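You operate a simulated robot arm through the tools that you are given. There is no shell and no other tool. Be economical: measure what you need, move in short steps, check, and stop when the job is done.

Carry out the task below with a simulated robot arm. There is one attempt and no reset: what you move stays moved.

Task
Put two of the dark blue relays from the top of the blue bench on the top of the black bench. Fetch the long bolt from the top of the blue bench and stand it on the top of the black bench. Put the small carton that says "filters" from the top of the blue bench on top of the belts box and the small carton marked "handles" on the top of cell one. Put the bearing block that says "D" from the top of the blue bench on the shelf under the black bench and the bearing block marked "F" in the done tray. The order is free. Set down upright: long bolt, small carton.

Only the result counts: the job must be done as asked and must still hold three seconds after the hand-in. Knocking over, shifting, dropping, spilling or breaking anything else fails it.

Robot
A 6-joint arm with a fingered hand on a trunk, on a base that drives. Base frame: it is fixed to the floor where the robot stands at the start and does not move with it; the origin is under the middle of the robot, x ahead of it, y to its left, z up; the surface under the hand at the start is at about z = 0.78. Units: m, rad, N and s.
With the tool pointing down near the work surface it reaches from about 0.34 to 0.76 m from the robot's upright axis, wherever it stands. Its first joint turns from -2.897 to 2.897 rad. Places, roughly: DONE tray (13x13 cm) [-1.72, 0.36, 0.8]; bearing block [0.75, 0, 0.75]; belts box [1.75, 0, 0.75]; dark blue relay (4x4x4 cm) [0.5, -0.1, 0.8]; long bolt (3x3x6 cm) [1.5, -0.1, 0.8]; shelf under the black bench [-1.8, -1, 0.2]; small carton [1, -0.25, 0.75]; top of cell one [2.9, -4, 0.8]; top of the black bench [-1.8, -1, 0.8]. Payload 4 kg.
Tool frame: the origin (TCP) lies between the finger pads and is the grasp point; the fingertips stand 0.026 m ahead of it; z points along the fingers, y is the line along which they close. Largest opening 0.148 m; the body of the gripper starts 0.073 m behind the TCP. The gripper is a hand of 3 fingers: y runs from the thumb to the fingers, the wrist lies at [0, 0, -0.239] in the tool frame, and closing takes about 1.5 s.
Orientation is that of the tool frame in the base frame, as [roll, pitch, yaw] about the fixed x, y, z axes, in that order (R = Rz(yaw) Ry(pitch) Rx(roll)). With the fingers straight down and closing along the base's y, the tool's x points along the base's -x, its y along +y and its z along -z.

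Tools
- The arm moves only by the tool apply_moves. Its argument "moves" is a list of rows, each a list of 7 numbers: the shift along the tool's x, y, z in m, then the turn, a rotation vector about the tool's x, y, z in rad, then the gripper command, from -1 (shut) to 1 (fully open), values between in proportion. In form: [[dx, dy, dz, rx, ry, rz, gripper], ...]. A call has 1 to 8 rows; each row is the pose to reach, as a shift and turn from the pose commanded when the call began, along the tool's axes at that moment. A row lasts 0.2 s, in which the tool goes at most 0.05 m and 0.15 rad; a call with a longer step from one row to the next is refused whole, and so is a gripper value outside its range. Where a pose cannot be reached the arm comes as near as it can. A force on the tool above 40 N (or 10 N above the force at the start of the call, whichever is more), or a blocked arm, ends the call early, and 0.2 s more pass. Each finger travels about 0.153 m/s and halts on what it meets, pressing with about 33 N; the grip force reading is that of the motor and also rises with nothing between the fingers. The clock runs only during rows and for 0.2 s after the last one: add rows that repeat a pose to give the fingers time. The reply holds the time, the measured pose of the TCP, the force on the tool along the base axes, the opening and the grip force, in the units named above and with some noise, with the torque about the TCP (base axes, N m) and any sound that the robot's microphone picked up.
- Cameras (640 x 400 px; columns grow to the right, rows downward): "scene" is now at [0.0177, 0.1274, 1.4979]; the picture's right is [-0.39, -0.92, 0.00], its down [-0.61, 0.26, -0.75] and it looks along [0.69, -0.29, -0.66] (base axes); focal length 272 px, centre (320, 200). "wrist" rides on the gripper at [0.068, -0.039, -0.09] in the tool frame; the picture's right is [0.50, 0.87, 0.00], its down [-0.66, 0.38, -0.65] and it looks along [-0.57, 0.33, 0.76] (tool axes); focal length 222 px, centre (320, 200). There is no depth. A picture from a camera that has moved, and an enlarged one, comes with that camera's place and axes in the base frame and with its lens.
- capture(camera): a new picture of that camera. No time passes.
- slide_trunk(by): slides the trunk up (or, below 0, down) by that many m; the arm and the scene camera ride with it, the base frame stays. It gives what a move gives, with no picture.
- steer(legs): drives the robot by 1 to 6 legs, each [ahead, left, turn to the left] in m, m and rad, along the robot's own axes; the way and the turn of a leg run together, so that a leg with both is an arc; at most 1.5 m and 3.142 rad a leg. The arm and the cameras ride along, it lands a little off, and it stops where it bumps. It gives what a move gives.
- preshape(shape): the hand has 3 fingers and takes this shape, open, in about a second: jaw (thumb against the fingers, like two jaws); tri (thumb and two fingers); tip (a fingertip pinch); poke (one finger out to press); point (the index stretched); flat (the hand flat); cup (the hand cupped); fist (a fist). The gripper value then closes the fingers along that shape, each until it touches; the sizes above hold for jaw. It gives what a move gives, with no picture.
- aim_head(pan, tilt): turns the head with the scene camera to pan (to the left, within 2.705 rad either way) and tilt (down, from -0.506 to 1.204), counted from straight ahead of the robot. It gives what a move gives.
- close_up(camera, box): a new picture of the part [left, top, right, bottom] of that camera's present view, enlarged. No time passes.
- hand_in(): hands the job in; it is judged then, once.

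Work in short steps. Places have to be worked out from the pictures, the camera data and where the tool is seen: move nearer, look again, correct. Check each grasp and each placing, and mend what went wrong. You have 207 turns and 180 pictures in all, those below and enlarged ones among them. Open the gripper and draw the arm clear of the work before you hand the job in, unless the task says otherwise; then end with one line.

The tools are called after "Call:" as name(argument=value, ...) on one line, values as JSON. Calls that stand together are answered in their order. apply_moves: Moves the arm, as the interface text tells. Its arguments: {"type":"object","properties":{"moves":{"type":"array","items":{"type":"array","items":{"type":"number"}}}},"required":["moves"]} The other tools are called the same way: slide_trunk (by) slides the trunk up or down; preshape (shape) gives the hand a shape; steer (legs) drives the base; aim_head (pan, tilt) turns the head that bears the scene camera; capture (camera) takes a picture; close_up (camera, box) takes an enlarged picture of a part of a camera's view; hand_in () hands the job in.

At the start:

```text
time_s: 0.0
tool_pos: [0.5136, -0.0342, 1.0003]
ee_rot: [3.14, 0.0, 3.141]
contact_force: [0.5, 0.5, 0.6]
ft_torque: [-0.04, -0.01, -0.01]
gripper_width: 0.1479
finger_force: 0.0
shape: jaw
trunk travel left (down, up): [-0.45, 0.14]
robot x, y, heading: [-0.0002, -0.0003, 0.004]
head pan, tilt: [-0.396, 0.724]
```

scene: 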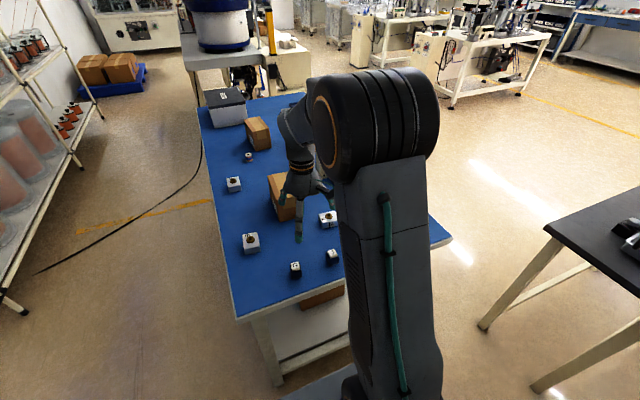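
wrist: 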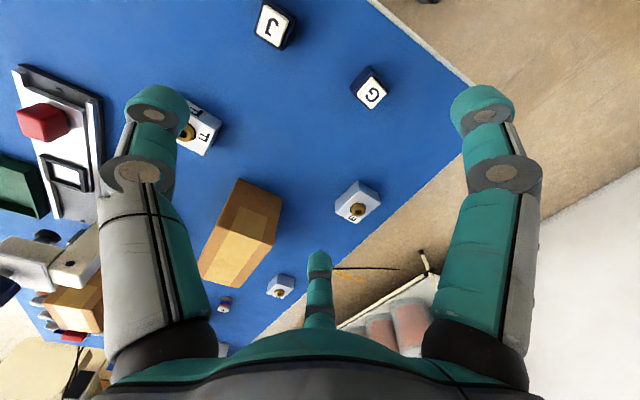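

The bench ahead carries two relays, bearing blocks, cartons and a bolt. I'll look at the enlarged view to read the labels.

Call:
close_up(camera="scene", box=[190, 70, 350, 290])

Call:
close_up(camera="wrist", box=[0, 0, 420, 360])

Call:
aim_head(pan=0.0, tilt=0.6)

Call:
capture(camera="scene")

```text
1.82 times, centred on (270, 180) of scene
camera zoom: at [0.0177, 0.1274, 1.4979], right [-0.39, -0.92, 0.0], down [-0.61, 0.26, -0.75], along [0.69, -0.29, -0.66], focal length 495 px, centre (411, 236)
```

zoom: 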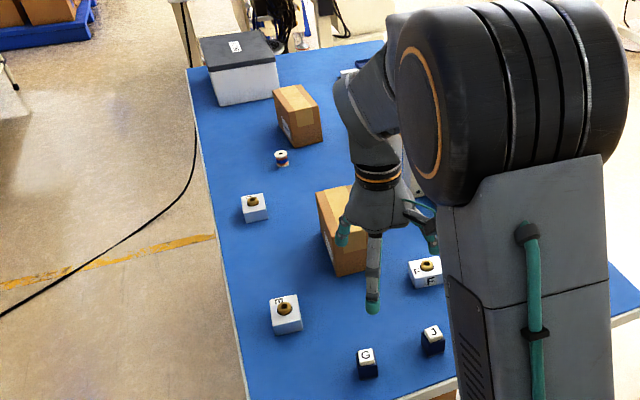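

```text
1.11 times, centred on (210, 180) of wrist
camera zoom: at [0.4444, -0.0723, 1.0905], right [-0.5, 0.87, 0.0], down [0.66, 0.38, 0.65], along [0.57, 0.33, -0.76], focal length 247 px, centre (442, 222)
```

zoom: 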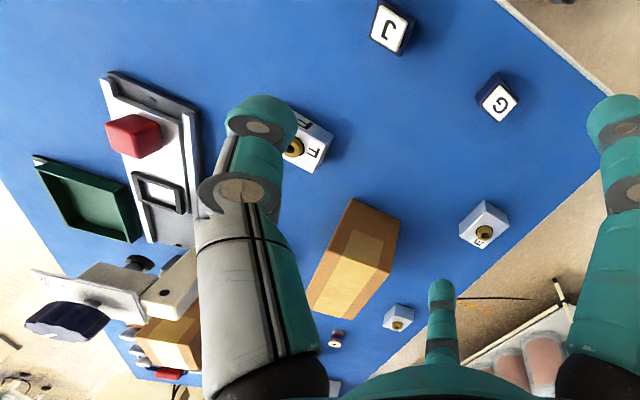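

```text
time_s: 0.9
tool_pos: [0.5122, -0.0325, 1.0009]
ee_rot: [3.142, 0.0, 3.141]
contact_force: [-0.3, 0.6, -0.3]
ft_torque: [-0.01, 0.02, 0.0]
gripper_width: 0.1478
finger_force: 0.1
shape: jaw
trunk travel left (down, up): [-0.45, 0.14]
robot x, y, heading: [-0.0002, 0.002, 0.002]
head pan, tilt: [0.0, 0.6]
```

```text
175 pictures are left
camera scene: at [0.0286, 0.1597, 1.5086], right [0.0, -1.0, 0.0], down [-0.57, 0.0, -0.82], along [0.82, 0.0, -0.57], focal length 272 px, centre (320, 200)
```

scene: 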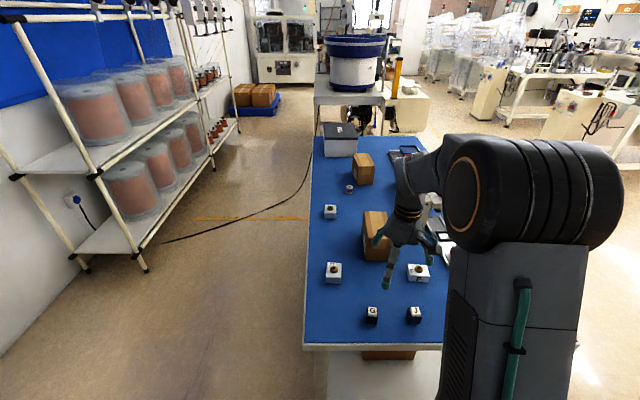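

G and J are the dark blue relays at about (0.47, 0.015) and (0.47, -0.105). Now I look behind at the black bench and tray, and toward cell one.

Call:
aim_head(pan=-2.7, tilt=0.4)

Call:
capture(camera="scene")

Call:
aim_head(pan=2.7, tilt=0.4)

Call:
capture(camera="scene")

Call:
aim_head(pan=-1.6, tilt=0.3)

Call:
capture(camera="scene")

Call:
aim_head(pan=-0.7, tilt=0.2)

Call:
capture(camera="scene")

```text
time_s: 3.3
tool_pos: [0.5122, -0.0337, 1.0006]
ee_rot: [-3.141, 0.0, -3.14]
contact_force: [-0.9, -0.4, -0.1]
ft_torque: [0.0, 0.01, 0.01]
gripper_width: 0.1482
finger_force: 0.1
shape: jaw
trunk travel left (down, up): [-0.45, 0.14]
robot x, y, heading: [-0.0011, 0.001, -0.003]
head pan, tilt: [-2.7, 0.4]
```

```text
174 pictures are left
camera scene: at [-0.1435, 0.1201, 1.5268], right [-0.43, 0.9, 0.0], down [0.35, 0.17, -0.92], along [-0.83, -0.39, -0.39], focal length 272 px, centre (320, 200)
```

scene: 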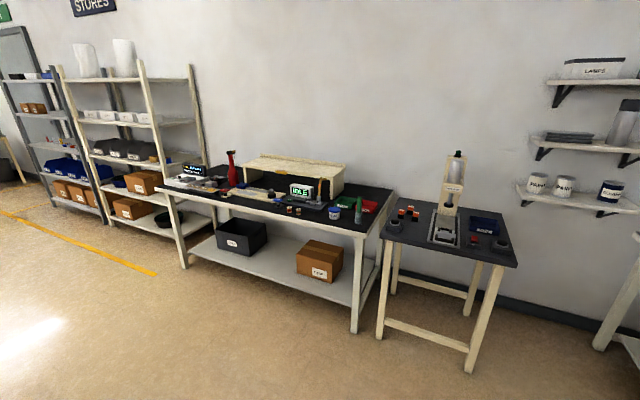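

```text
time_s: 7.5
tool_pos: [0.5127, -0.0335, 1.0001]
ee_rot: [-3.141, -0.002, 3.141]
contact_force: [-0.8, -0.9, -0.5]
ft_torque: [0.0, -0.01, 0.01]
gripper_width: 0.1479
finger_force: 0.0
shape: jaw
trunk travel left (down, up): [-0.45, 0.14]
robot x, y, heading: [0.0005, -0.0035, 0.002]
head pan, tilt: [2.7, 0.4]
```

```text
173 pictures are left
camera scene: at [-0.1435, 0.1994, 1.5268], right [0.43, 0.9, 0.0], down [0.35, -0.17, -0.92], along [-0.83, 0.39, -0.39], focal length 272 px, centre (320, 200)
```

scene: 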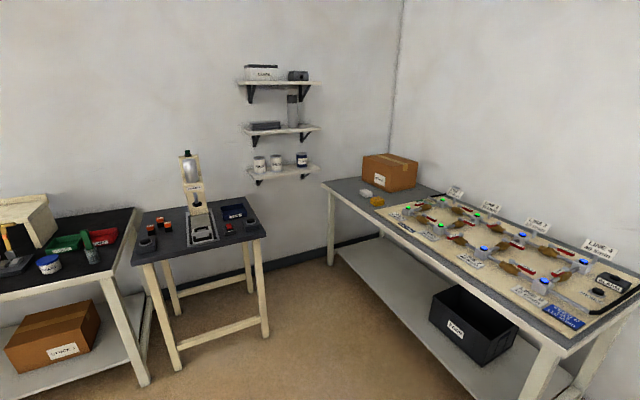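

```text
time_s: 10.9
tool_pos: [0.5132, -0.0342, 0.9989]
ee_rot: [3.141, 0.001, 3.141]
contact_force: [0.4, 0.9, -0.4]
ft_torque: [-0.02, 0.0, 0.02]
gripper_width: 0.1478
finger_force: 0.1
shape: jaw
trunk travel left (down, up): [-0.45, 0.14]
robot x, y, heading: [0.0006, 0.0015, 0.002]
head pan, tilt: [-1.6, 0.3]
```

```text
172 pictures are left
camera scene: at [-0.0625, 0.0664, 1.5361], right [-1.0, 0.03, 0.0], down [0.01, 0.3, -0.96], along [-0.03, -0.95, -0.3], focal length 272 px, centre (320, 200)
```

scene: 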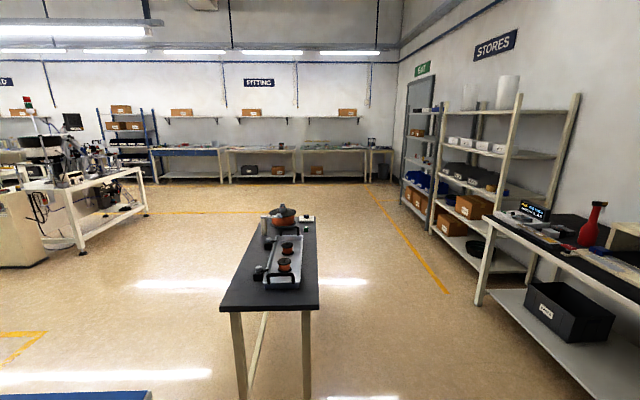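

```text
time_s: 12.1
tool_pos: [0.5127, -0.0332, 1.0004]
ee_rot: [3.141, -0.003, 3.14]
contact_force: [0.0, -1.2, 0.9]
ft_torque: [0.02, -0.02, 0.01]
gripper_width: 0.148
finger_force: 0.1
shape: jaw
trunk travel left (down, up): [-0.45, 0.14]
robot x, y, heading: [0.001, -0.0006, -0.002]
head pan, tilt: [-0.7, 0.201]
```

```text
171 pictures are left
camera scene: at [0.0115, 0.0997, 1.5454], right [-0.64, -0.76, 0.0], down [-0.15, 0.13, -0.98], along [0.75, -0.63, -0.2], focal length 272 px, centre (320, 200)
```

scene: 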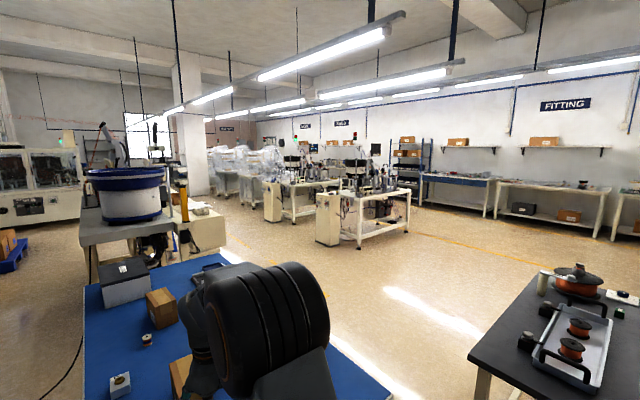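

The black bench (with shelf) is against the rear wall, front edge near x≈-1.36, y -1.8…-0.2; the small table with the DONE tray is beside it. First I move above relay G and check with the wrist camera.

Call:
apply_moves(moves=[[0.02, 0.025, 0.035, 0, 0, 0, 0.3], [0.038, 0.05, 0.07, 0, 0, 0, 0.0], [0.038, 0.05, 0.07, 0, 0, 0, 0.0]])

Call:
capture(camera="wrist")

Call:
aim_head(pan=0.0, tilt=0.8)

Call:
capture(camera="scene")

```text
time_s: 12.9
tool_pos: [0.4755, 0.0177, 0.9294]
ee_rot: [3.141, 0.001, -3.141]
contact_force: [0.4, 0.3, -0.6]
ft_torque: [-0.01, -0.03, 0.02]
gripper_width: 0.0747
finger_force: 0.1
shape: jaw
trunk travel left (down, up): [-0.45, 0.14]
robot x, y, heading: [-0.0008, 0.0011, -0.002]
head pan, tilt: [-0.7, 0.201]
```

```text
170 pictures are left
camera wrist: at [0.4067, -0.0212, 1.0194], right [-0.5, 0.87, 0.0], down [0.66, 0.38, 0.65], along [0.57, 0.33, -0.76], focal length 222 px, centre (320, 200)
```

wrist: 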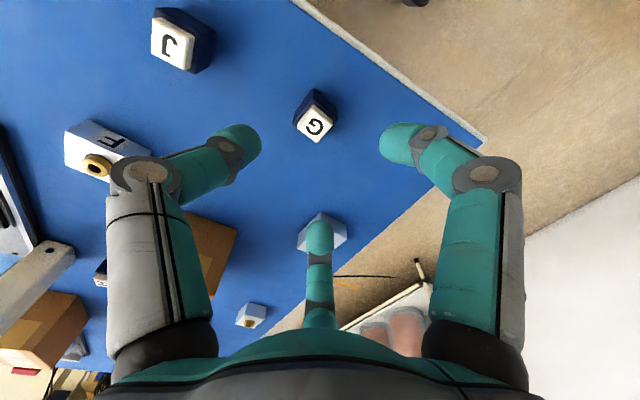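

```text
time_s: 14.0
tool_pos: [0.4745, 0.0161, 0.9287]
ee_rot: [3.141, -0.002, 3.141]
contact_force: [0.0, 0.3, -0.3]
ft_torque: [0.02, 0.02, 0.0]
gripper_width: 0.0745
finger_force: 0.0
shape: jaw
trunk travel left (down, up): [-0.45, 0.14]
robot x, y, heading: [-0.0009, -0.0015, 0.003]
head pan, tilt: [0.0, 0.799]
```

```text
169 pictures are left
camera scene: at [0.0209, 0.1597, 1.4918], right [0.0, -1.0, 0.0], down [-0.72, 0.0, -0.7], along [0.7, 0.0, -0.72], focal length 272 px, centre (320, 200)
```

scene: 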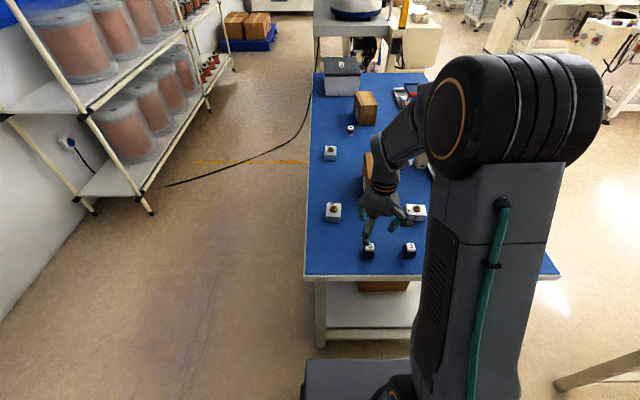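

The relay G seems turned about -19°; I enlarge it to measure.

Call:
close_up(camera="wrist", box=[270, 70, 370, 160])

Call:
close_up(camera="wrist", box=[50, 0, 250, 190])

```text
4.44 times, centred on (320, 115) of wrist
camera zoom: at [0.4069, -0.0215, 1.0197], right [-0.5, 0.87, 0.0], down [0.66, 0.38, 0.65], along [0.57, 0.33, -0.76], focal length 987 px, centre (320, 578)
```

zoom: 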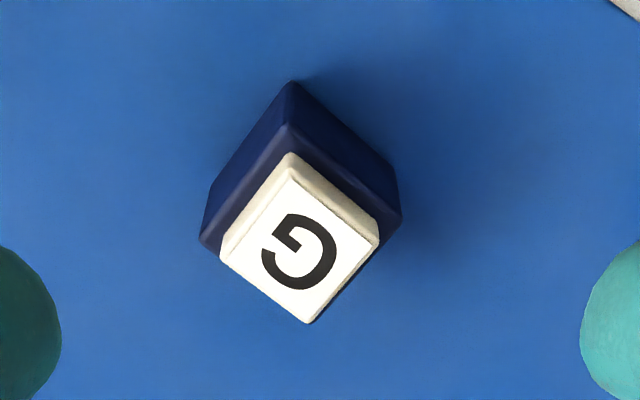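

```text
2.11 times, centred on (150, 95) of wrist
camera zoom: at [0.4069, -0.0215, 1.0197], right [-0.5, 0.87, 0.0], down [0.66, 0.38, 0.65], along [0.57, 0.33, -0.76], focal length 468 px, centre (678, 421)
```

zoom: 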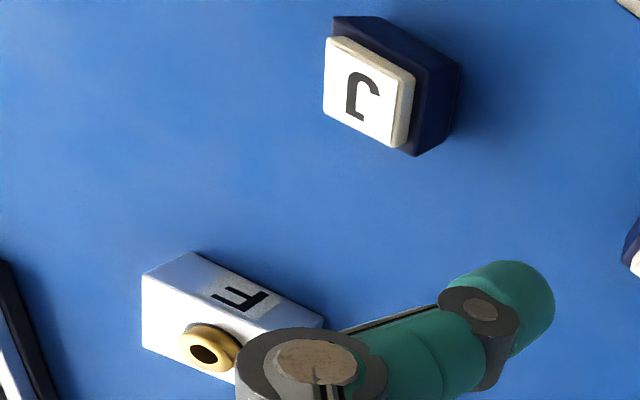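

G sits at (0.479, 0.0155), rotated about -11°. I rotate to match, descend and close.

Call:
apply_moves(moves=[[-0.004, 0, 0.04, 0, 0, 0.1, 0.1], [-0.004, 0, 0.08, 0, 0, 0.19, 0.1], [-0.004, 0, 0.117, 0, 0, 0.19, 0.1], [-0.004, 0, 0.117, 0, 0, 0.19, 0.1]])

Call:
capture(camera="wrist")

```text
time_s: 15.0
tool_pos: [0.4799, 0.016, 0.812]
ee_rot: [3.14, -0.001, 2.951]
contact_force: [0.6, -0.3, 0.4]
ft_torque: [-0.02, -0.03, 0.0]
gripper_width: 0.0806
finger_force: 0.0
shape: jaw
trunk travel left (down, up): [-0.45, 0.14]
robot x, y, heading: [-0.0015, 0.0004, -0.003]
head pan, tilt: [0.0, 0.799]
```

```text
166 pictures are left
camera wrist: at [0.4049, -0.0096, 0.9026], right [-0.33, 0.95, 0.0], down [0.71, 0.25, 0.65], along [0.62, 0.21, -0.76], focal length 222 px, centre (320, 200)
```

wrist: 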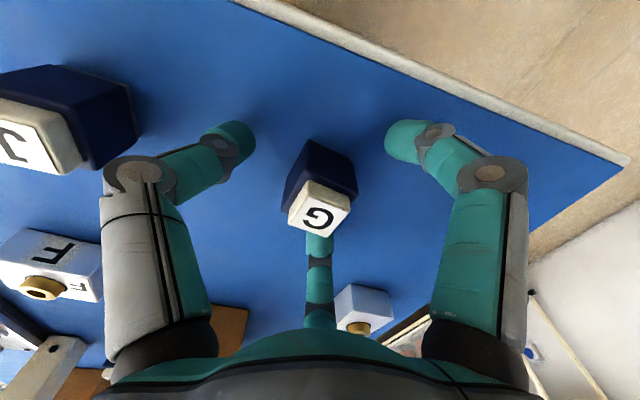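

The relay is centred at the TCP projection (320,200). Closing.

Call:
apply_moves(moves=[[0, 0, 0, 0, 0, 0, -0.5], [0, 0, 0, 0, 0, 0, -1], [0, 0, 0, 0, 0, 0, -1], [0, 0, 0, 0, 0, 0, -1], [0, 0, 0, 0, 0, 0, -1], [0, 0, 0, 0, 0, 0, -1]])

Call:
capture(camera="wrist")

```text
time_s: 16.4
tool_pos: [0.4792, 0.0166, 0.8126]
ee_rot: [-3.141, 0.001, 2.953]
contact_force: [0.3, -0.4, -0.5]
ft_torque: [0.0, -0.01, -0.02]
gripper_width: 0.0292
finger_force: 33.3
shape: jaw
trunk travel left (down, up): [-0.45, 0.14]
robot x, y, heading: [-0.0022, 0.0017, -0.0]
head pan, tilt: [0.0, 0.799]
```

```text
165 pictures are left
camera wrist: at [0.4048, -0.0096, 0.9029], right [-0.33, 0.94, 0.0], down [0.71, 0.25, 0.65], along [0.62, 0.21, -0.76], focal length 222 px, centre (320, 200)
```

wrist: 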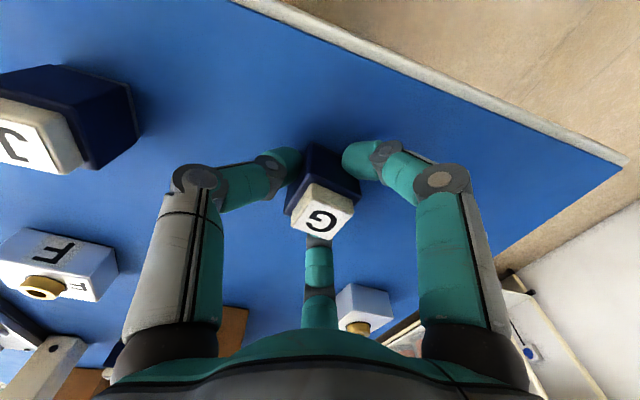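

Grip reads 0.029 with force; I lift and check.

Call:
apply_moves(moves=[[0, 0, -0.04, 0, 0, 0, -1], [0, 0, -0.09, 0, 0, 0, -1], [0, 0, -0.14, 0, 0, 0, -1], [0, 0, -0.14, 0, 0, 0, -1]])

Call:
capture(camera="wrist")

```text
time_s: 17.4
tool_pos: [0.4796, 0.0167, 0.9546]
ee_rot: [3.14, 0.0, 2.951]
contact_force: [-0.5, 0.1, -0.6]
ft_torque: [-0.03, -0.01, 0.02]
gripper_width: 0.0289
finger_force: 33.2
shape: jaw
trunk travel left (down, up): [-0.45, 0.14]
robot x, y, heading: [-0.0004, -0.0011, 0.002]
head pan, tilt: [0.0, 0.799]
```

```text
164 pictures are left
camera wrist: at [0.4048, -0.0075, 1.0448], right [-0.33, 0.94, 0.0], down [0.71, 0.25, 0.65], along [0.62, 0.21, -0.76], focal length 222 px, centre (320, 200)
```

wrist: 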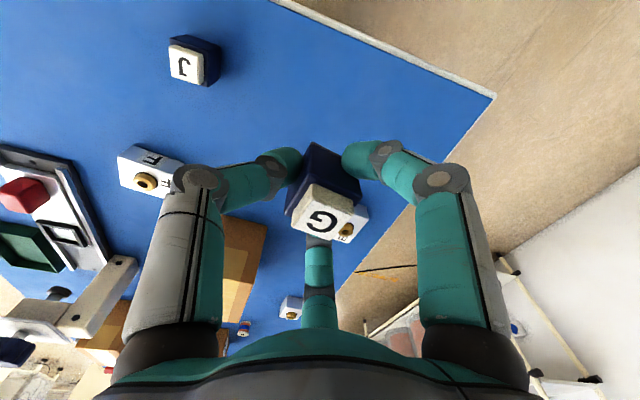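

G is held. I back off, turn around and drive toward the black bench, stopping short to look at it.

Call:
steer(legs=[[-0.6, 0, 0], [0, 0, 1.571], [0, 0, 1.571], [0, 0.7, 0]])

Call:
aim_head(pan=0.2, tilt=0.6)

Call:
capture(camera="scene")

```text
time_s: 31.9
tool_pos: [-1.081, -0.7125, 0.9545]
ee_rot: [3.141, -0.001, -0.2]
contact_force: [-0.4, -0.2, -0.8]
ft_torque: [-0.01, -0.02, -0.01]
gripper_width: 0.0288
finger_force: 33.6
shape: jaw
trunk travel left (down, up): [-0.45, 0.14]
robot x, y, heading: [-0.601, -0.701, 3.129]
head pan, tilt: [0.0, 0.799]
```

```text
time_s: 32.6
tool_pos: [-1.0815, -0.7126, 0.9542]
ee_rot: [3.141, 0.001, -0.199]
contact_force: [0.4, 0.7, -0.9]
ft_torque: [0.04, 0.05, 0.01]
gripper_width: 0.0284
finger_force: 33.0
shape: jaw
trunk travel left (down, up): [-0.45, 0.14]
robot x, y, heading: [-0.5993, -0.7002, 3.13]
head pan, tilt: [0.201, 0.6]
```

```text
163 pictures are left
camera scene: at [-0.6289, -0.8789, 1.5085], right [-0.19, 0.98, 0.0], down [0.56, 0.11, -0.82], along [-0.81, -0.16, -0.57], focal length 272 px, centre (320, 200)
```

scene: 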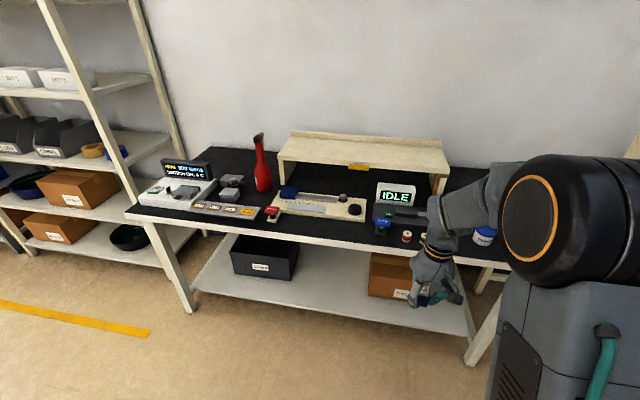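

Steering is accurate. I zoom onto the bench top to find free spots, and take the wrist view too.

Call:
close_up(camera="scene", box=[120, 130, 420, 320])

Call:
aim_head(pan=0.75, tilt=0.6)

Call:
capture(camera="scene")

Call:
capture(camera="wrist")

```text
2.11 times, centred on (270, 225) of scene
camera zoom: at [-0.6289, -0.8789, 1.5085], right [-0.19, 0.98, 0.0], down [0.56, 0.11, -0.82], along [-0.81, -0.16, -0.57], focal length 573 px, centre (425, 147)
```

zoom: 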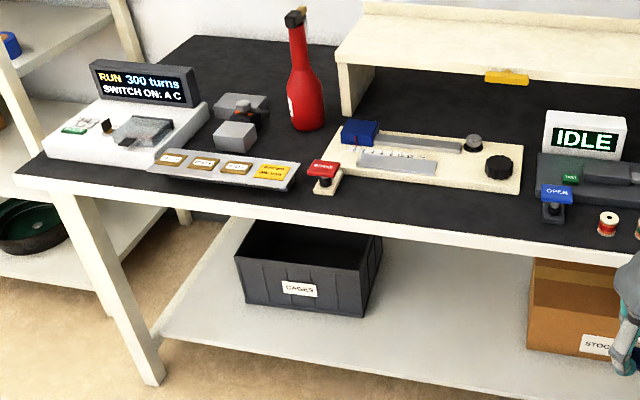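

```text
time_s: 33.6
tool_pos: [-1.0806, -0.7121, 0.9546]
ee_rot: [-3.14, 0.0, -0.199]
contact_force: [-0.6, 0.2, 0.1]
ft_torque: [-0.01, 0.02, -0.01]
gripper_width: 0.0289
finger_force: 33.3
shape: jaw
trunk travel left (down, up): [-0.45, 0.14]
robot x, y, heading: [-0.5969, -0.7001, 3.132]
head pan, tilt: [0.75, 0.6]
```

```text
161 pictures are left
camera scene: at [-0.6073, -0.9217, 1.5086], right [-0.68, 0.74, 0.0], down [0.42, 0.38, -0.83], along [-0.61, -0.56, -0.56], focal length 272 px, centre (320, 200)
```

scene: 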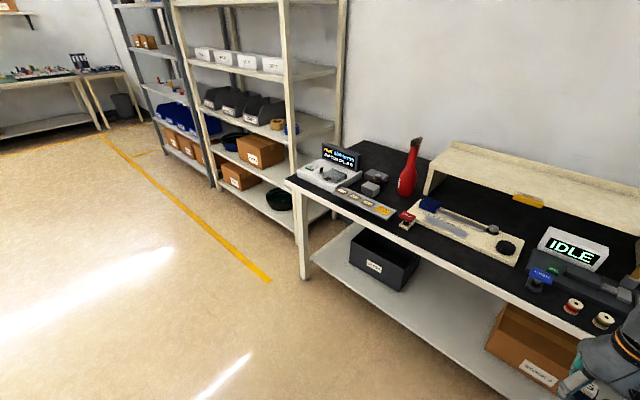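

```text
160 pictures are left
camera wrist: at [-1.0079, -0.6868, 1.0442], right [0.32, -0.95, 0.0], down [-0.72, -0.24, 0.65], along [-0.62, -0.21, -0.76], focal length 222 px, centre (320, 200)
```

wrist: 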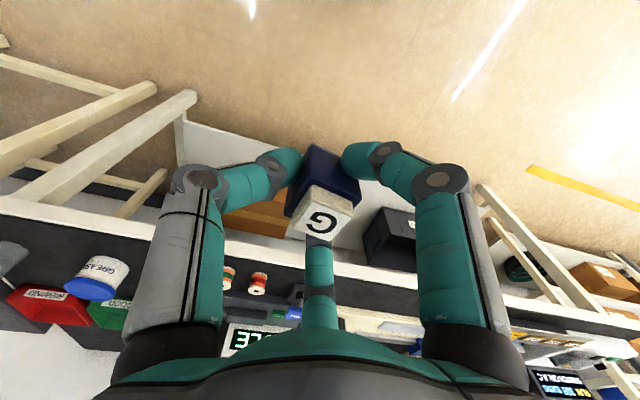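

Free strip on the bench: x≈-1.42…-1.52, y≈-1.2…-0.87 in front of the winder plate. I drive so G is above (-1.46, -1.16).

Call:
steer(legs=[[0, 0.45, 0], [0.37, 0, 0]])

Call:
capture(camera="wrist")

Call:
aim_head(pan=0.0, tilt=0.8)

Call:
capture(camera="scene")

```text
time_s: 38.2
tool_pos: [-1.4561, -1.1539, 0.9535]
ee_rot: [3.141, -0.001, -0.198]
contact_force: [0.1, -0.2, -1.1]
ft_torque: [-0.02, -0.03, 0.0]
gripper_width: 0.0288
finger_force: 32.7
shape: jaw
trunk travel left (down, up): [-0.45, 0.14]
robot x, y, heading: [-0.9774, -1.1379, 3.135]
head pan, tilt: [0.75, 0.6]
```

```text
159 pictures are left
camera wrist: at [-1.383, -1.1279, 1.0442], right [0.32, -0.95, 0.0], down [-0.72, -0.24, 0.65], along [-0.62, -0.21, -0.76], focal length 222 px, centre (320, 200)
```

wrist: 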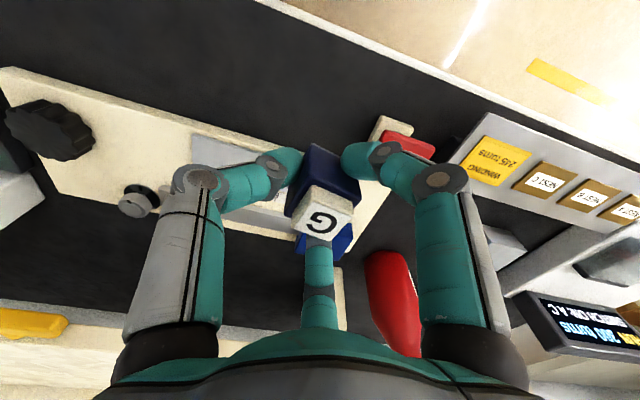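

```text
time_s: 39.3
tool_pos: [-1.4559, -1.1532, 0.953]
ee_rot: [3.142, 0.0, -0.198]
contact_force: [-0.6, 0.6, -1.1]
ft_torque: [0.02, -0.03, 0.02]
gripper_width: 0.0288
finger_force: 33.0
shape: jaw
trunk travel left (down, up): [-0.45, 0.14]
robot x, y, heading: [-0.9753, -1.1405, 3.138]
head pan, tilt: [0.0, 0.799]
```

```text
158 pictures are left
camera scene: at [-0.998, -1.3027, 1.4917], right [0.01, 1.0, 0.0], down [0.72, -0.01, -0.7], along [-0.7, 0.01, -0.72], focal length 272 px, centre (320, 200)
```

scene: 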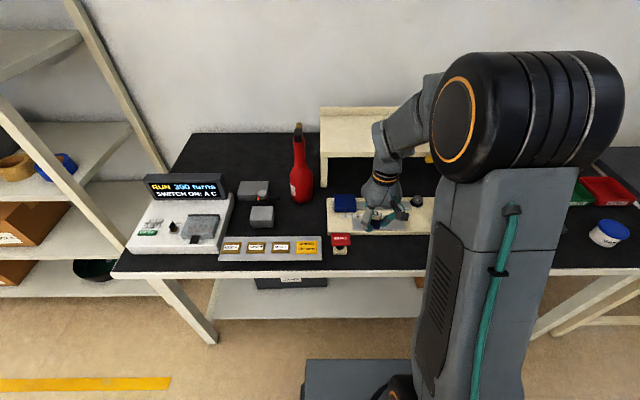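

I'm above the free strip; shifting 2 cm away from the red switch and lowering in steps.

Call:
apply_moves(moves=[[-0.004, -0.02, 0.045, 0, 0, 0, -1], [-0.004, -0.02, 0.09, 0, 0, 0, -1], [-0.004, -0.02, 0.13, 0, 0, 0, -1], [-0.004, -0.02, 0.135, 0, 0, 0, -1], [-0.004, -0.02, 0.139, 0, 0, 0, -1]])

Call:
capture(camera="wrist")

```text
time_s: 40.2
tool_pos: [-1.4568, -1.1329, 0.8297]
ee_rot: [3.139, 0.004, -0.204]
contact_force: [5.6, 2.4, 23.5]
ft_torque: [0.06, -0.08, -0.02]
gripper_width: 0.0304
finger_force: 33.1
shape: jaw
trunk travel left (down, up): [-0.45, 0.14]
robot x, y, heading: [-0.975, -1.144, 3.13]
head pan, tilt: [0.0, 0.799]
stopped in row 4: the force on the tool passed its limit at 46 N (the readings are from after the stop); the commanded pose is now the measured one
```

```text
157 pictures are left
camera wrist: at [-1.383, -1.1074, 0.9183], right [0.32, -0.95, 0.0], down [-0.71, -0.24, 0.66], along [-0.62, -0.21, -0.75], focal length 222 px, centre (320, 200)
```

wrist: 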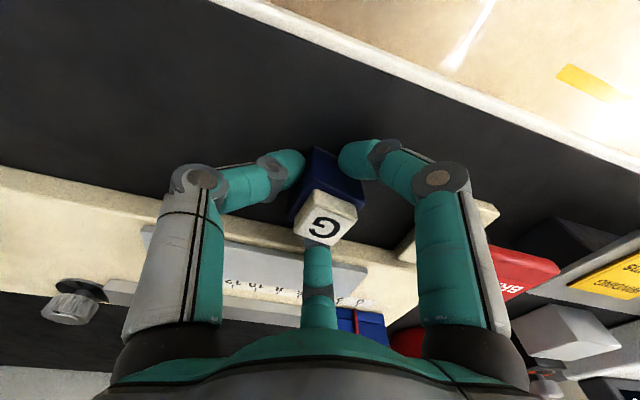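

Contact at z≈0.83, so the black bench top is ≈0.797. Releasing gently and lifting.

Call:
apply_moves(moves=[[0, 0, -0.002, 0, 0, 0, -0.4], [0, 0, -0.002, 0, 0, 0, -0.25], [0, 0, -0.002, 0, 0, 0, -0.15], [0, 0, -0.04, 0, 0, 0, -0.15], [0, 0, -0.08, 0, 0, 0, -0.15], [0, 0, -0.12, 0, 0, 0, -0.15]])

Call:
capture(camera="wrist")

```text
time_s: 41.6
tool_pos: [-1.4566, -1.1342, 0.947]
ee_rot: [3.141, 0.003, -0.201]
contact_force: [0.1, -0.2, 0.0]
ft_torque: [-0.01, 0.0, 0.02]
gripper_width: 0.0626
finger_force: 0.0
shape: jaw
trunk travel left (down, up): [-0.45, 0.14]
robot x, y, heading: [-0.9748, -1.1401, 3.133]
head pan, tilt: [0.0, 0.799]
```

```text
156 pictures are left
camera wrist: at [-1.3839, -1.1088, 1.0362], right [0.32, -0.95, 0.0], down [-0.72, -0.24, 0.66], along [-0.62, -0.21, -0.75], focal length 222 px, centre (320, 200)
```

wrist: 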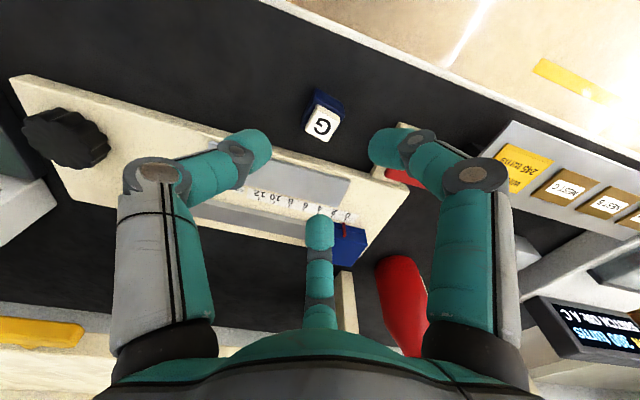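

G stands well. Returning for J.

Call:
steer(legs=[[-0.375, 0, 0], [0, -1.14, 0], [0, 0, 1.571], [0, 0, 1.577], [0.6, -0.06, 0]])

Call:
capture(camera="wrist")

```text
time_s: 60.1
tool_pos: [0.4933, -0.0391, 0.9451]
ee_rot: [3.14, 0.003, 2.965]
contact_force: [0.0, 0.1, -0.3]
ft_torque: [0.02, 0.04, 0.0]
gripper_width: 0.0625
finger_force: 0.0
shape: jaw
trunk travel left (down, up): [-0.45, 0.14]
robot x, y, heading: [0.0115, -0.045, 0.017]
head pan, tilt: [0.0, 0.799]
```

```text
155 pictures are left
camera wrist: at [0.4178, -0.0653, 1.0359], right [-0.34, 0.94, 0.0], down [0.71, 0.26, 0.66], along [0.62, 0.22, -0.75], focal length 222 px, centre (320, 200)
```

wrist: 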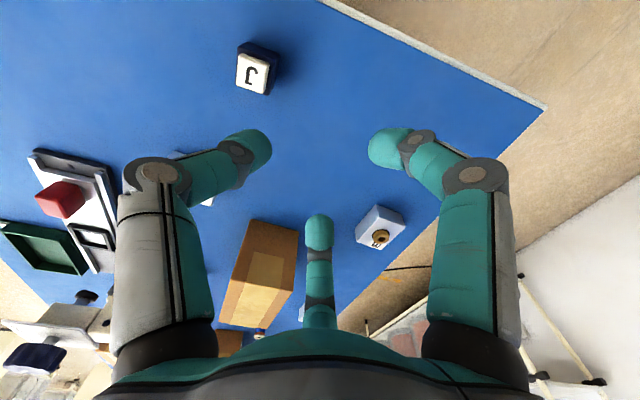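

J at (0.478, -0.106), nearly axis-aligned. Moving over it, straightening and descending.

Call:
apply_moves(moves=[[0.003, -0.035, 0.02, 0, 0, -0.08, -0.1], [0.003, -0.0686, 0.055, 0, 0, -0.145, 0], [0.003, -0.0686, 0.1, 0, 0, -0.145, 0], [0.003, -0.0686, 0.131, 0, 0, -0.145, 0], [0.003, -0.0686, 0.131, 0, 0, -0.145, 0]])

Call:
capture(camera="wrist")

```text
time_s: 61.4
tool_pos: [0.4785, -0.1063, 0.814]
ee_rot: [3.14, 0.004, 3.112]
contact_force: [-0.5, -0.1, 0.2]
ft_torque: [0.01, 0.02, -0.04]
gripper_width: 0.0737
finger_force: 0.1
shape: jaw
trunk travel left (down, up): [-0.45, 0.14]
robot x, y, heading: [0.0104, -0.0432, 0.012]
head pan, tilt: [0.0, 0.799]
```

```text
154 pictures are left
camera wrist: at [0.4081, -0.1425, 0.9041], right [-0.47, 0.88, 0.0], down [0.66, 0.36, 0.66], along [0.58, 0.31, -0.75], focal length 222 px, centre (320, 200)
```

wrist: 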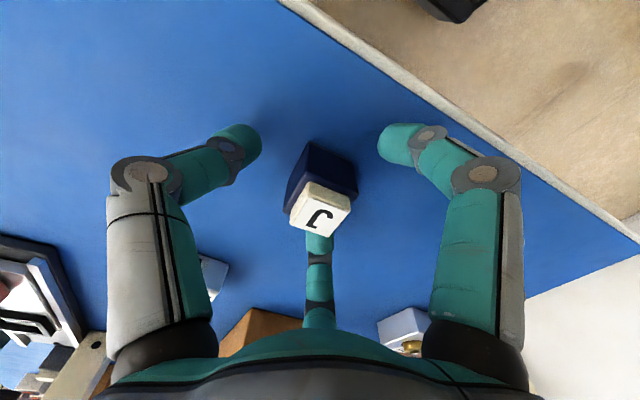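

J is centred; closing and lifting.

Call:
apply_moves(moves=[[0, 0, 0, 0, 0, 0, -0.5], [0, 0, 0, 0, 0, 0, -1], [0, 0, 0, 0, 0, 0, -1], [0, 0, 0, 0, 0, 0, -1], [0, 0, 0, 0, 0, 0, -1], [0, 0, -0.05, 0, 0, 0, -1], [0, 0, -0.1, 0, 0, 0, -1], [0, 0, -0.14, 0, 0, 0, -1]])

Call:
capture(camera="wrist")

```text
time_s: 63.1
tool_pos: [0.4785, -0.1069, 0.9545]
ee_rot: [3.142, 0.002, 3.112]
contact_force: [-0.3, -0.4, -0.1]
ft_torque: [0.01, 0.03, -0.01]
gripper_width: 0.0286
finger_force: 32.8
shape: jaw
trunk travel left (down, up): [-0.45, 0.14]
robot x, y, heading: [0.0071, -0.0475, 0.016]
head pan, tilt: [0.0, 0.799]
```

```text
153 pictures are left
camera wrist: at [0.4078, -0.1434, 1.0453], right [-0.47, 0.88, 0.0], down [0.67, 0.36, 0.66], along [0.58, 0.31, -0.76], focal length 222 px, centre (320, 200)
```

wrist: 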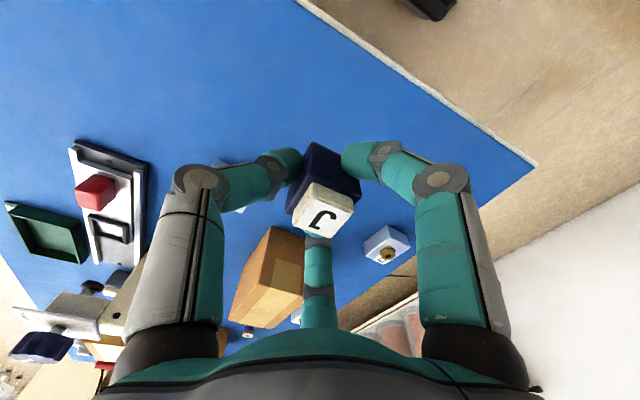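

J held. Driving back to place it at about (-1.456, -1.02).

Call:
steer(legs=[[-0.6, 0, 0], [0, 0, 1.571], [0, 0, 1.557], [0, 1.03, 0], [0.38, 0, 0]])

Call:
capture(camera="wrist")

```text
time_s: 81.1
tool_pos: [-1.4129, -1.0214, 0.9535]
ee_rot: [3.141, 0.001, -0.037]
contact_force: [0.7, -0.3, -0.6]
ft_torque: [-0.03, -0.03, -0.02]
gripper_width: 0.0284
finger_force: 32.6
shape: jaw
trunk travel left (down, up): [-0.45, 0.14]
robot x, y, heading: [-0.945, -1.0882, -3.13]
head pan, tilt: [0.0, 0.799]
```

```text
152 pictures are left
camera wrist: at [-1.3441, -0.985, 1.0449], right [0.47, -0.88, 0.0], down [-0.67, -0.35, 0.66], along [-0.58, -0.31, -0.75], focal length 222 px, centre (320, 200)
```

wrist: 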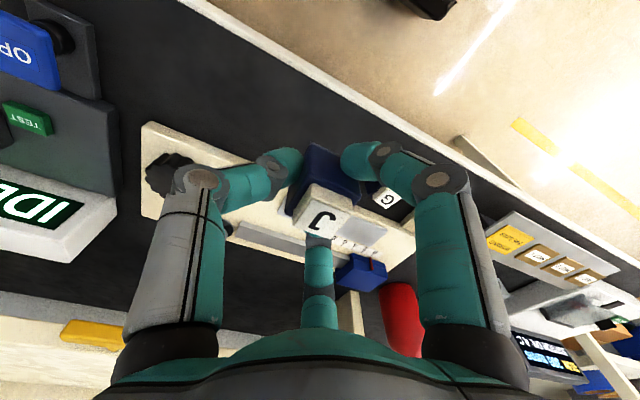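

Shift 4.4 cm further in, then lower to contact and release.

Call:
apply_moves(moves=[[-0.044, 0, 0.01, 0, 0, 0, -1], [-0.044, 0, 0.055, 0, 0, 0, -1], [-0.044, 0, 0.1, 0, 0, 0, -1], [-0.044, 0, 0.119, 0, 0, 0, -1], [-0.044, 0, 0.122, 0, 0, 0, -1], [-0.044, 0, 0.124, 0, 0, 0, -1]])

Call:
capture(camera="wrist")

```text
time_s: 82.5
tool_pos: [-1.4553, -1.0208, 0.8332]
ee_rot: [-3.14, 0.005, -0.037]
contact_force: [1.1, 0.5, 16.5]
ft_torque: [-0.05, 0.03, -0.04]
gripper_width: 0.0281
finger_force: 33.3
shape: jaw
trunk travel left (down, up): [-0.45, 0.14]
robot x, y, heading: [-0.9457, -1.0903, -3.131]
head pan, tilt: [0.0, 0.799]
```

```text
151 pictures are left
camera wrist: at [-1.3878, -0.9834, 0.9221], right [0.47, -0.88, 0.0], down [-0.66, -0.35, 0.66], along [-0.58, -0.31, -0.75], focal length 222 px, centre (320, 200)
```

wrist: 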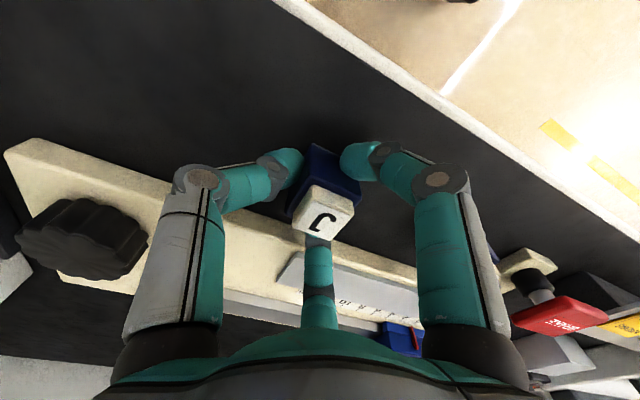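

Touching the bench (16 N). Releasing and lifting.

Call:
apply_moves(moves=[[0, 0, 0, 0, 0, 0, -0.4], [0, 0, 0, 0, 0, 0, -0.25], [0, 0, 0, 0, 0, 0, -0.15], [0, 0, -0.04, 0, 0, 0, -0.15], [0, 0, -0.08, 0, 0, 0, -0.15], [0, 0, -0.12, 0, 0, 0, -0.15]])

Call:
capture(camera="wrist")

Call:
aim_head(pan=-0.9, tilt=0.7)

Call:
capture(camera="scene")

```text
time_s: 83.9
tool_pos: [-1.4562, -1.0207, 0.9515]
ee_rot: [-3.142, 0.002, -0.035]
contact_force: [0.2, 0.3, 0.2]
ft_torque: [0.01, -0.01, -0.03]
gripper_width: 0.0623
finger_force: 0.1
shape: jaw
trunk travel left (down, up): [-0.45, 0.14]
robot x, y, heading: [-0.9456, -1.0846, -3.131]
head pan, tilt: [0.0, 0.799]
```

```text
150 pictures are left
camera wrist: at [-1.3878, -0.9833, 1.0418], right [0.47, -0.88, 0.0], down [-0.67, -0.35, 0.66], along [-0.58, -0.31, -0.76], focal length 222 px, centre (320, 200)
```

wrist: 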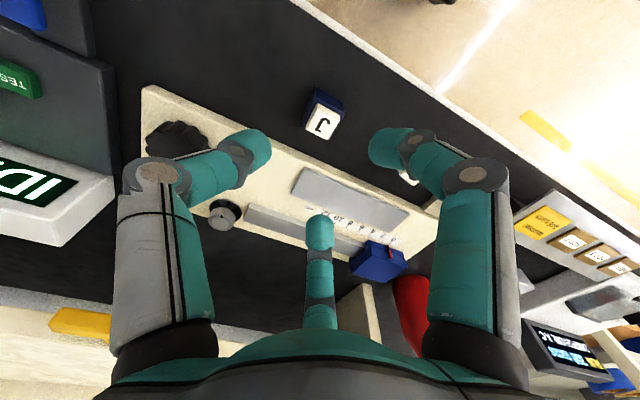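

```text
time_s: 85.1
tool_pos: [-1.4561, -1.0202, 0.9504]
ee_rot: [3.141, 0.003, -0.037]
contact_force: [0.7, -0.6, 0.5]
ft_torque: [-0.02, 0.03, -0.01]
gripper_width: 0.0625
finger_force: 0.0
shape: jaw
trunk travel left (down, up): [-0.45, 0.14]
robot x, y, heading: [-0.9438, -1.0873, -3.131]
head pan, tilt: [-0.901, 0.7]
```

```text
149 pictures are left
camera scene: at [-0.9376, -1.1824, 1.5], right [0.78, 0.63, 0.0], down [0.41, -0.5, -0.76], along [-0.48, 0.59, -0.64], focal length 272 px, centre (320, 200)
```

scene: 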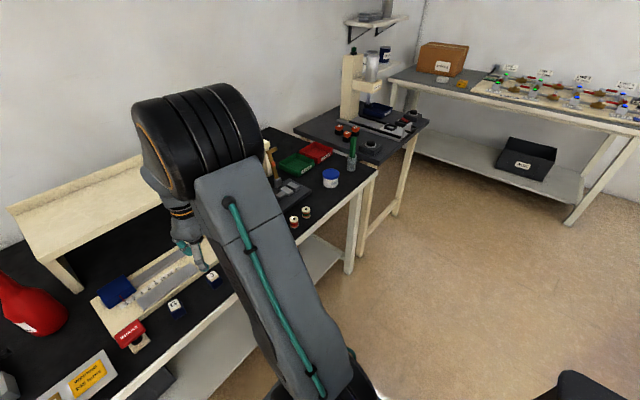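

Both relays placed. Returning to the blue bench to identify the blocks.

Call:
steer(legs=[[-0.345, 0, 0], [0, -1.04, 0], [0, 0, 1.571], [0, 0, 1.565], [0.55, 0, 0]])

Call:
aim_head(pan=0.0, tilt=0.7)

Call:
capture(camera="wrist")

Call:
close_up(camera="scene", box=[290, 60, 450, 240])

```text
time_s: 102.6
tool_pos: [0.4436, -0.1315, 0.9506]
ee_rot: [3.14, 0.004, 3.077]
contact_force: [0.9, 0.3, 0.6]
ft_torque: [0.01, 0.01, -0.01]
gripper_width: 0.0626
finger_force: 0.0
shape: jaw
trunk travel left (down, up): [-0.45, 0.14]
robot x, y, heading: [-0.0629, -0.0534, -0.021]
head pan, tilt: [-0.901, 0.7]
```

```text
time_s: 103.8
tool_pos: [0.4448, -0.1325, 0.9512]
ee_rot: [-3.141, 0.003, 3.076]
contact_force: [-0.2, 0.5, 0.6]
ft_torque: [0.0, 0.01, 0.0]
gripper_width: 0.0628
finger_force: 0.0
shape: jaw
trunk travel left (down, up): [-0.45, 0.14]
robot x, y, heading: [-0.0614, -0.0528, -0.023]
head pan, tilt: [0.0, 0.7]
```

```text
148 pictures are left
camera wrist: at [0.3731, -0.1657, 1.0415], right [-0.44, 0.9, 0.0], down [0.68, 0.33, 0.66], along [0.59, 0.29, -0.75], focal length 222 px, centre (320, 200)
```

wrist: 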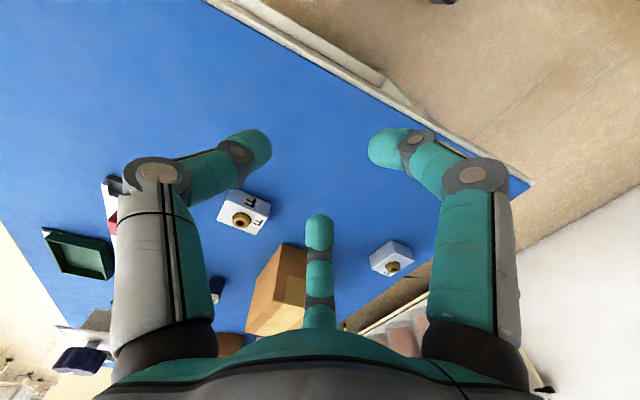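

```text
2.22 times, centred on (370, 150) of scene
camera zoom: at [-0.0354, 0.1082, 1.5], right [-0.02, -1.0, 0.0], down [-0.64, 0.01, -0.76], along [0.76, -0.01, -0.64], focal length 605 px, centre (209, 311)
```

zoom: 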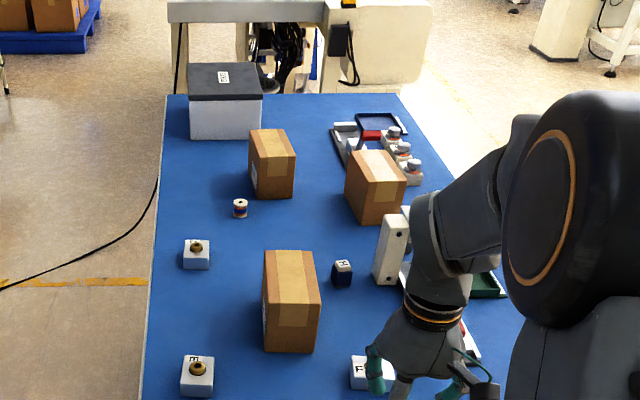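

There are three cartons, a third relay H, and more blocks. I zoom in on blocks and the small item.

Call:
close_up(camera="scene", box=[320, 140, 360, 165])

Call:
close_up(camera="scene", box=[360, 80, 440, 130])

Call:
close_up(camera="wrist", box=[210, 170, 430, 290])

```text
16.00 times, centred on (340, 152) of scene
camera zoom: at [-0.0354, 0.1082, 1.5], right [-0.02, -1.0, 0.0], down [-0.64, 0.01, -0.76], along [0.76, -0.01, -0.64], focal length 4357 px, centre (0, 960)
```

zoom: 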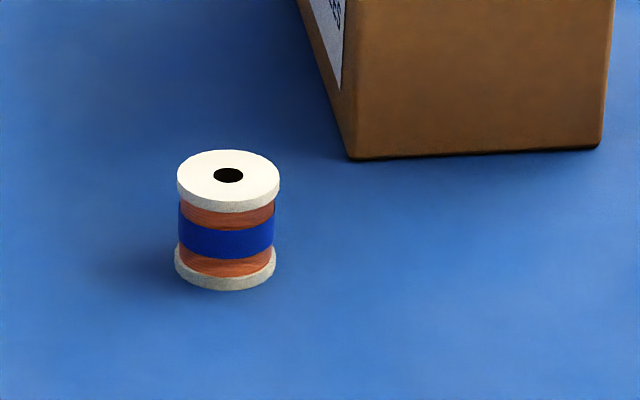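

```text
8.00 times, centred on (400, 105) of scene
camera zoom: at [-0.0354, 0.1082, 1.5], right [-0.02, -1.0, 0.0], down [-0.64, 0.01, -0.76], along [0.76, -0.01, -0.64], focal length 2178 px, centre (-320, 960)
```

zoom: 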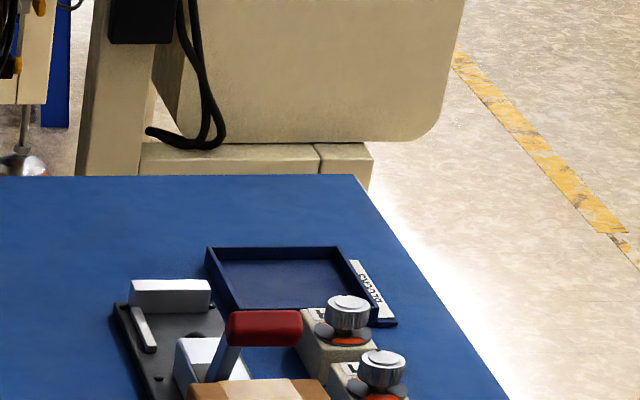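

```text
2.91 times, centred on (320, 230) of wrist
camera zoom: at [0.3731, -0.1657, 1.0415], right [-0.44, 0.9, 0.0], down [0.68, 0.33, 0.66], along [0.59, 0.29, -0.75], focal length 646 px, centre (320, 113)
```

zoom: 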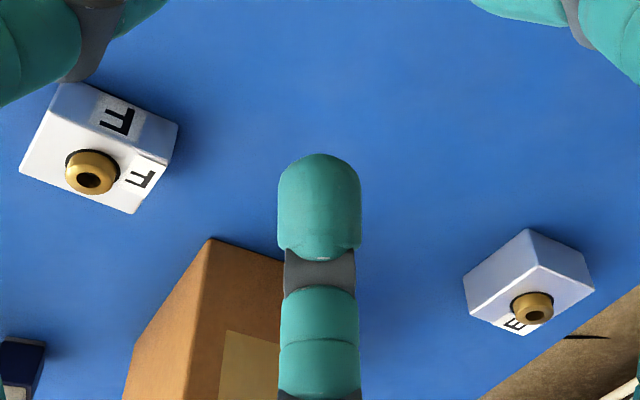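

F block is at about (0.642, -0.165), 6.3 cm along y and 4.3 cm along x, ~-5° turned; I'll grip it across x. Small drive ahead, then turn the hand.

Call:
steer(legs=[[0.05, 0, 0.02]])

Call:
apply_moves(moves=[[-0.02, 0, 0, 0, 0, 0.15, 0.3], [-0.04, 0, 0, 0, 0, 0.3, 0.3], [-0.06, -0.01, 0, 0, 0, 0.45, 0.3], [-0.08, -0.02, 0, 0, 0, 0.6, 0.3], [-0.1, -0.02, 0, 0, 0, 0.75, 0.3], [-0.12, -0.02, 0, 0, 0, 0.9, 0.3], [-0.14, -0.02, 0, 0, 0, 1.05, 0.3], [-0.147, -0.022, 0, 0, 0, 1.2, 0.3]])

Call:
apply_moves(moves=[[0, 0, 0, 0, 0, 0.15, 0.3], [0, 0, 0, 0, 0, 0.3, 0.3], [0, 0, 0, 0, 0, 0.39, 0.3], [0, 0, 0, 0, 0, 0.39, 0.3]])

Call:
capture(camera="wrist")

```text
time_s: 104.8
tool_pos: [0.4962, -0.1218, 0.9506]
ee_rot: [-3.141, 0.005, 3.096]
contact_force: [-0.4, -0.2, 0.3]
ft_torque: [0.01, -0.04, 0.0]
gripper_width: 0.063
finger_force: 0.1
shape: jaw
trunk travel left (down, up): [-0.45, 0.14]
robot x, y, heading: [-0.0099, -0.05, -0.003]
head pan, tilt: [0.0, 0.7]
```

```text
time_s: 106.5
tool_pos: [0.6419, -0.1507, 0.9509]
ee_rot: [3.138, -0.001, 1.895]
contact_force: [-0.7, 0.1, -0.9]
ft_torque: [0.02, -0.01, -0.02]
gripper_width: 0.0959
finger_force: 0.1
shape: jaw
trunk travel left (down, up): [-0.45, 0.14]
robot x, y, heading: [-0.0108, -0.052, 0.002]
head pan, tilt: [0.0, 0.7]
```

```text
time_s: 107.5
tool_pos: [0.6426, -0.151, 0.952]
ee_rot: [3.139, 0.0, 1.504]
contact_force: [0.1, -1.0, 0.6]
ft_torque: [0.04, -0.02, -0.03]
gripper_width: 0.0957
finger_force: 0.2
shape: jaw
trunk travel left (down, up): [-0.45, 0.14]
robot x, y, heading: [-0.0113, -0.0497, 0.001]
head pan, tilt: [0.0, 0.7]
```

```text
143 pictures are left
camera wrist: at [0.6065, -0.0796, 1.0418], right [0.9, 0.44, 0.0], down [0.33, -0.68, 0.65], along [0.29, -0.59, -0.76], focal length 222 px, centre (320, 200)
```

wrist: 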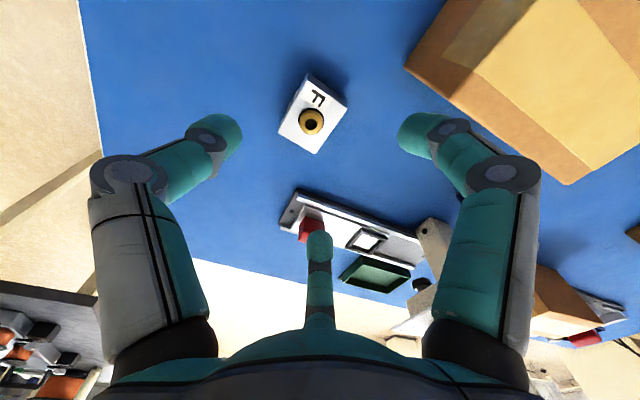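

Let me measure the F block precisely.

Call:
close_up(camera="wrist", box=[250, 50, 410, 170])

```text
3.33 times, centred on (330, 110) of wrist
camera zoom: at [0.6065, -0.0796, 1.0418], right [0.9, 0.44, 0.0], down [0.33, -0.68, 0.65], along [0.29, -0.59, -0.76], focal length 740 px, centre (287, 500)
```

zoom: 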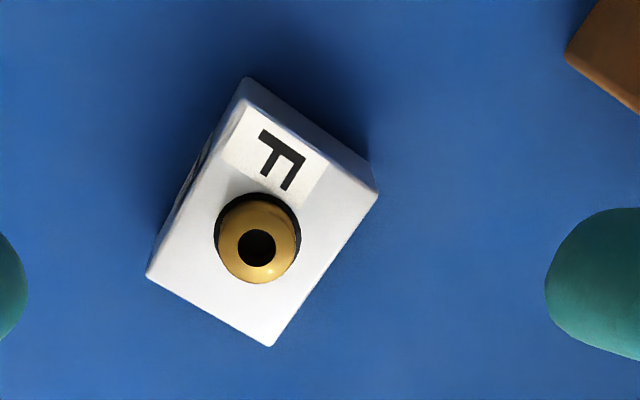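

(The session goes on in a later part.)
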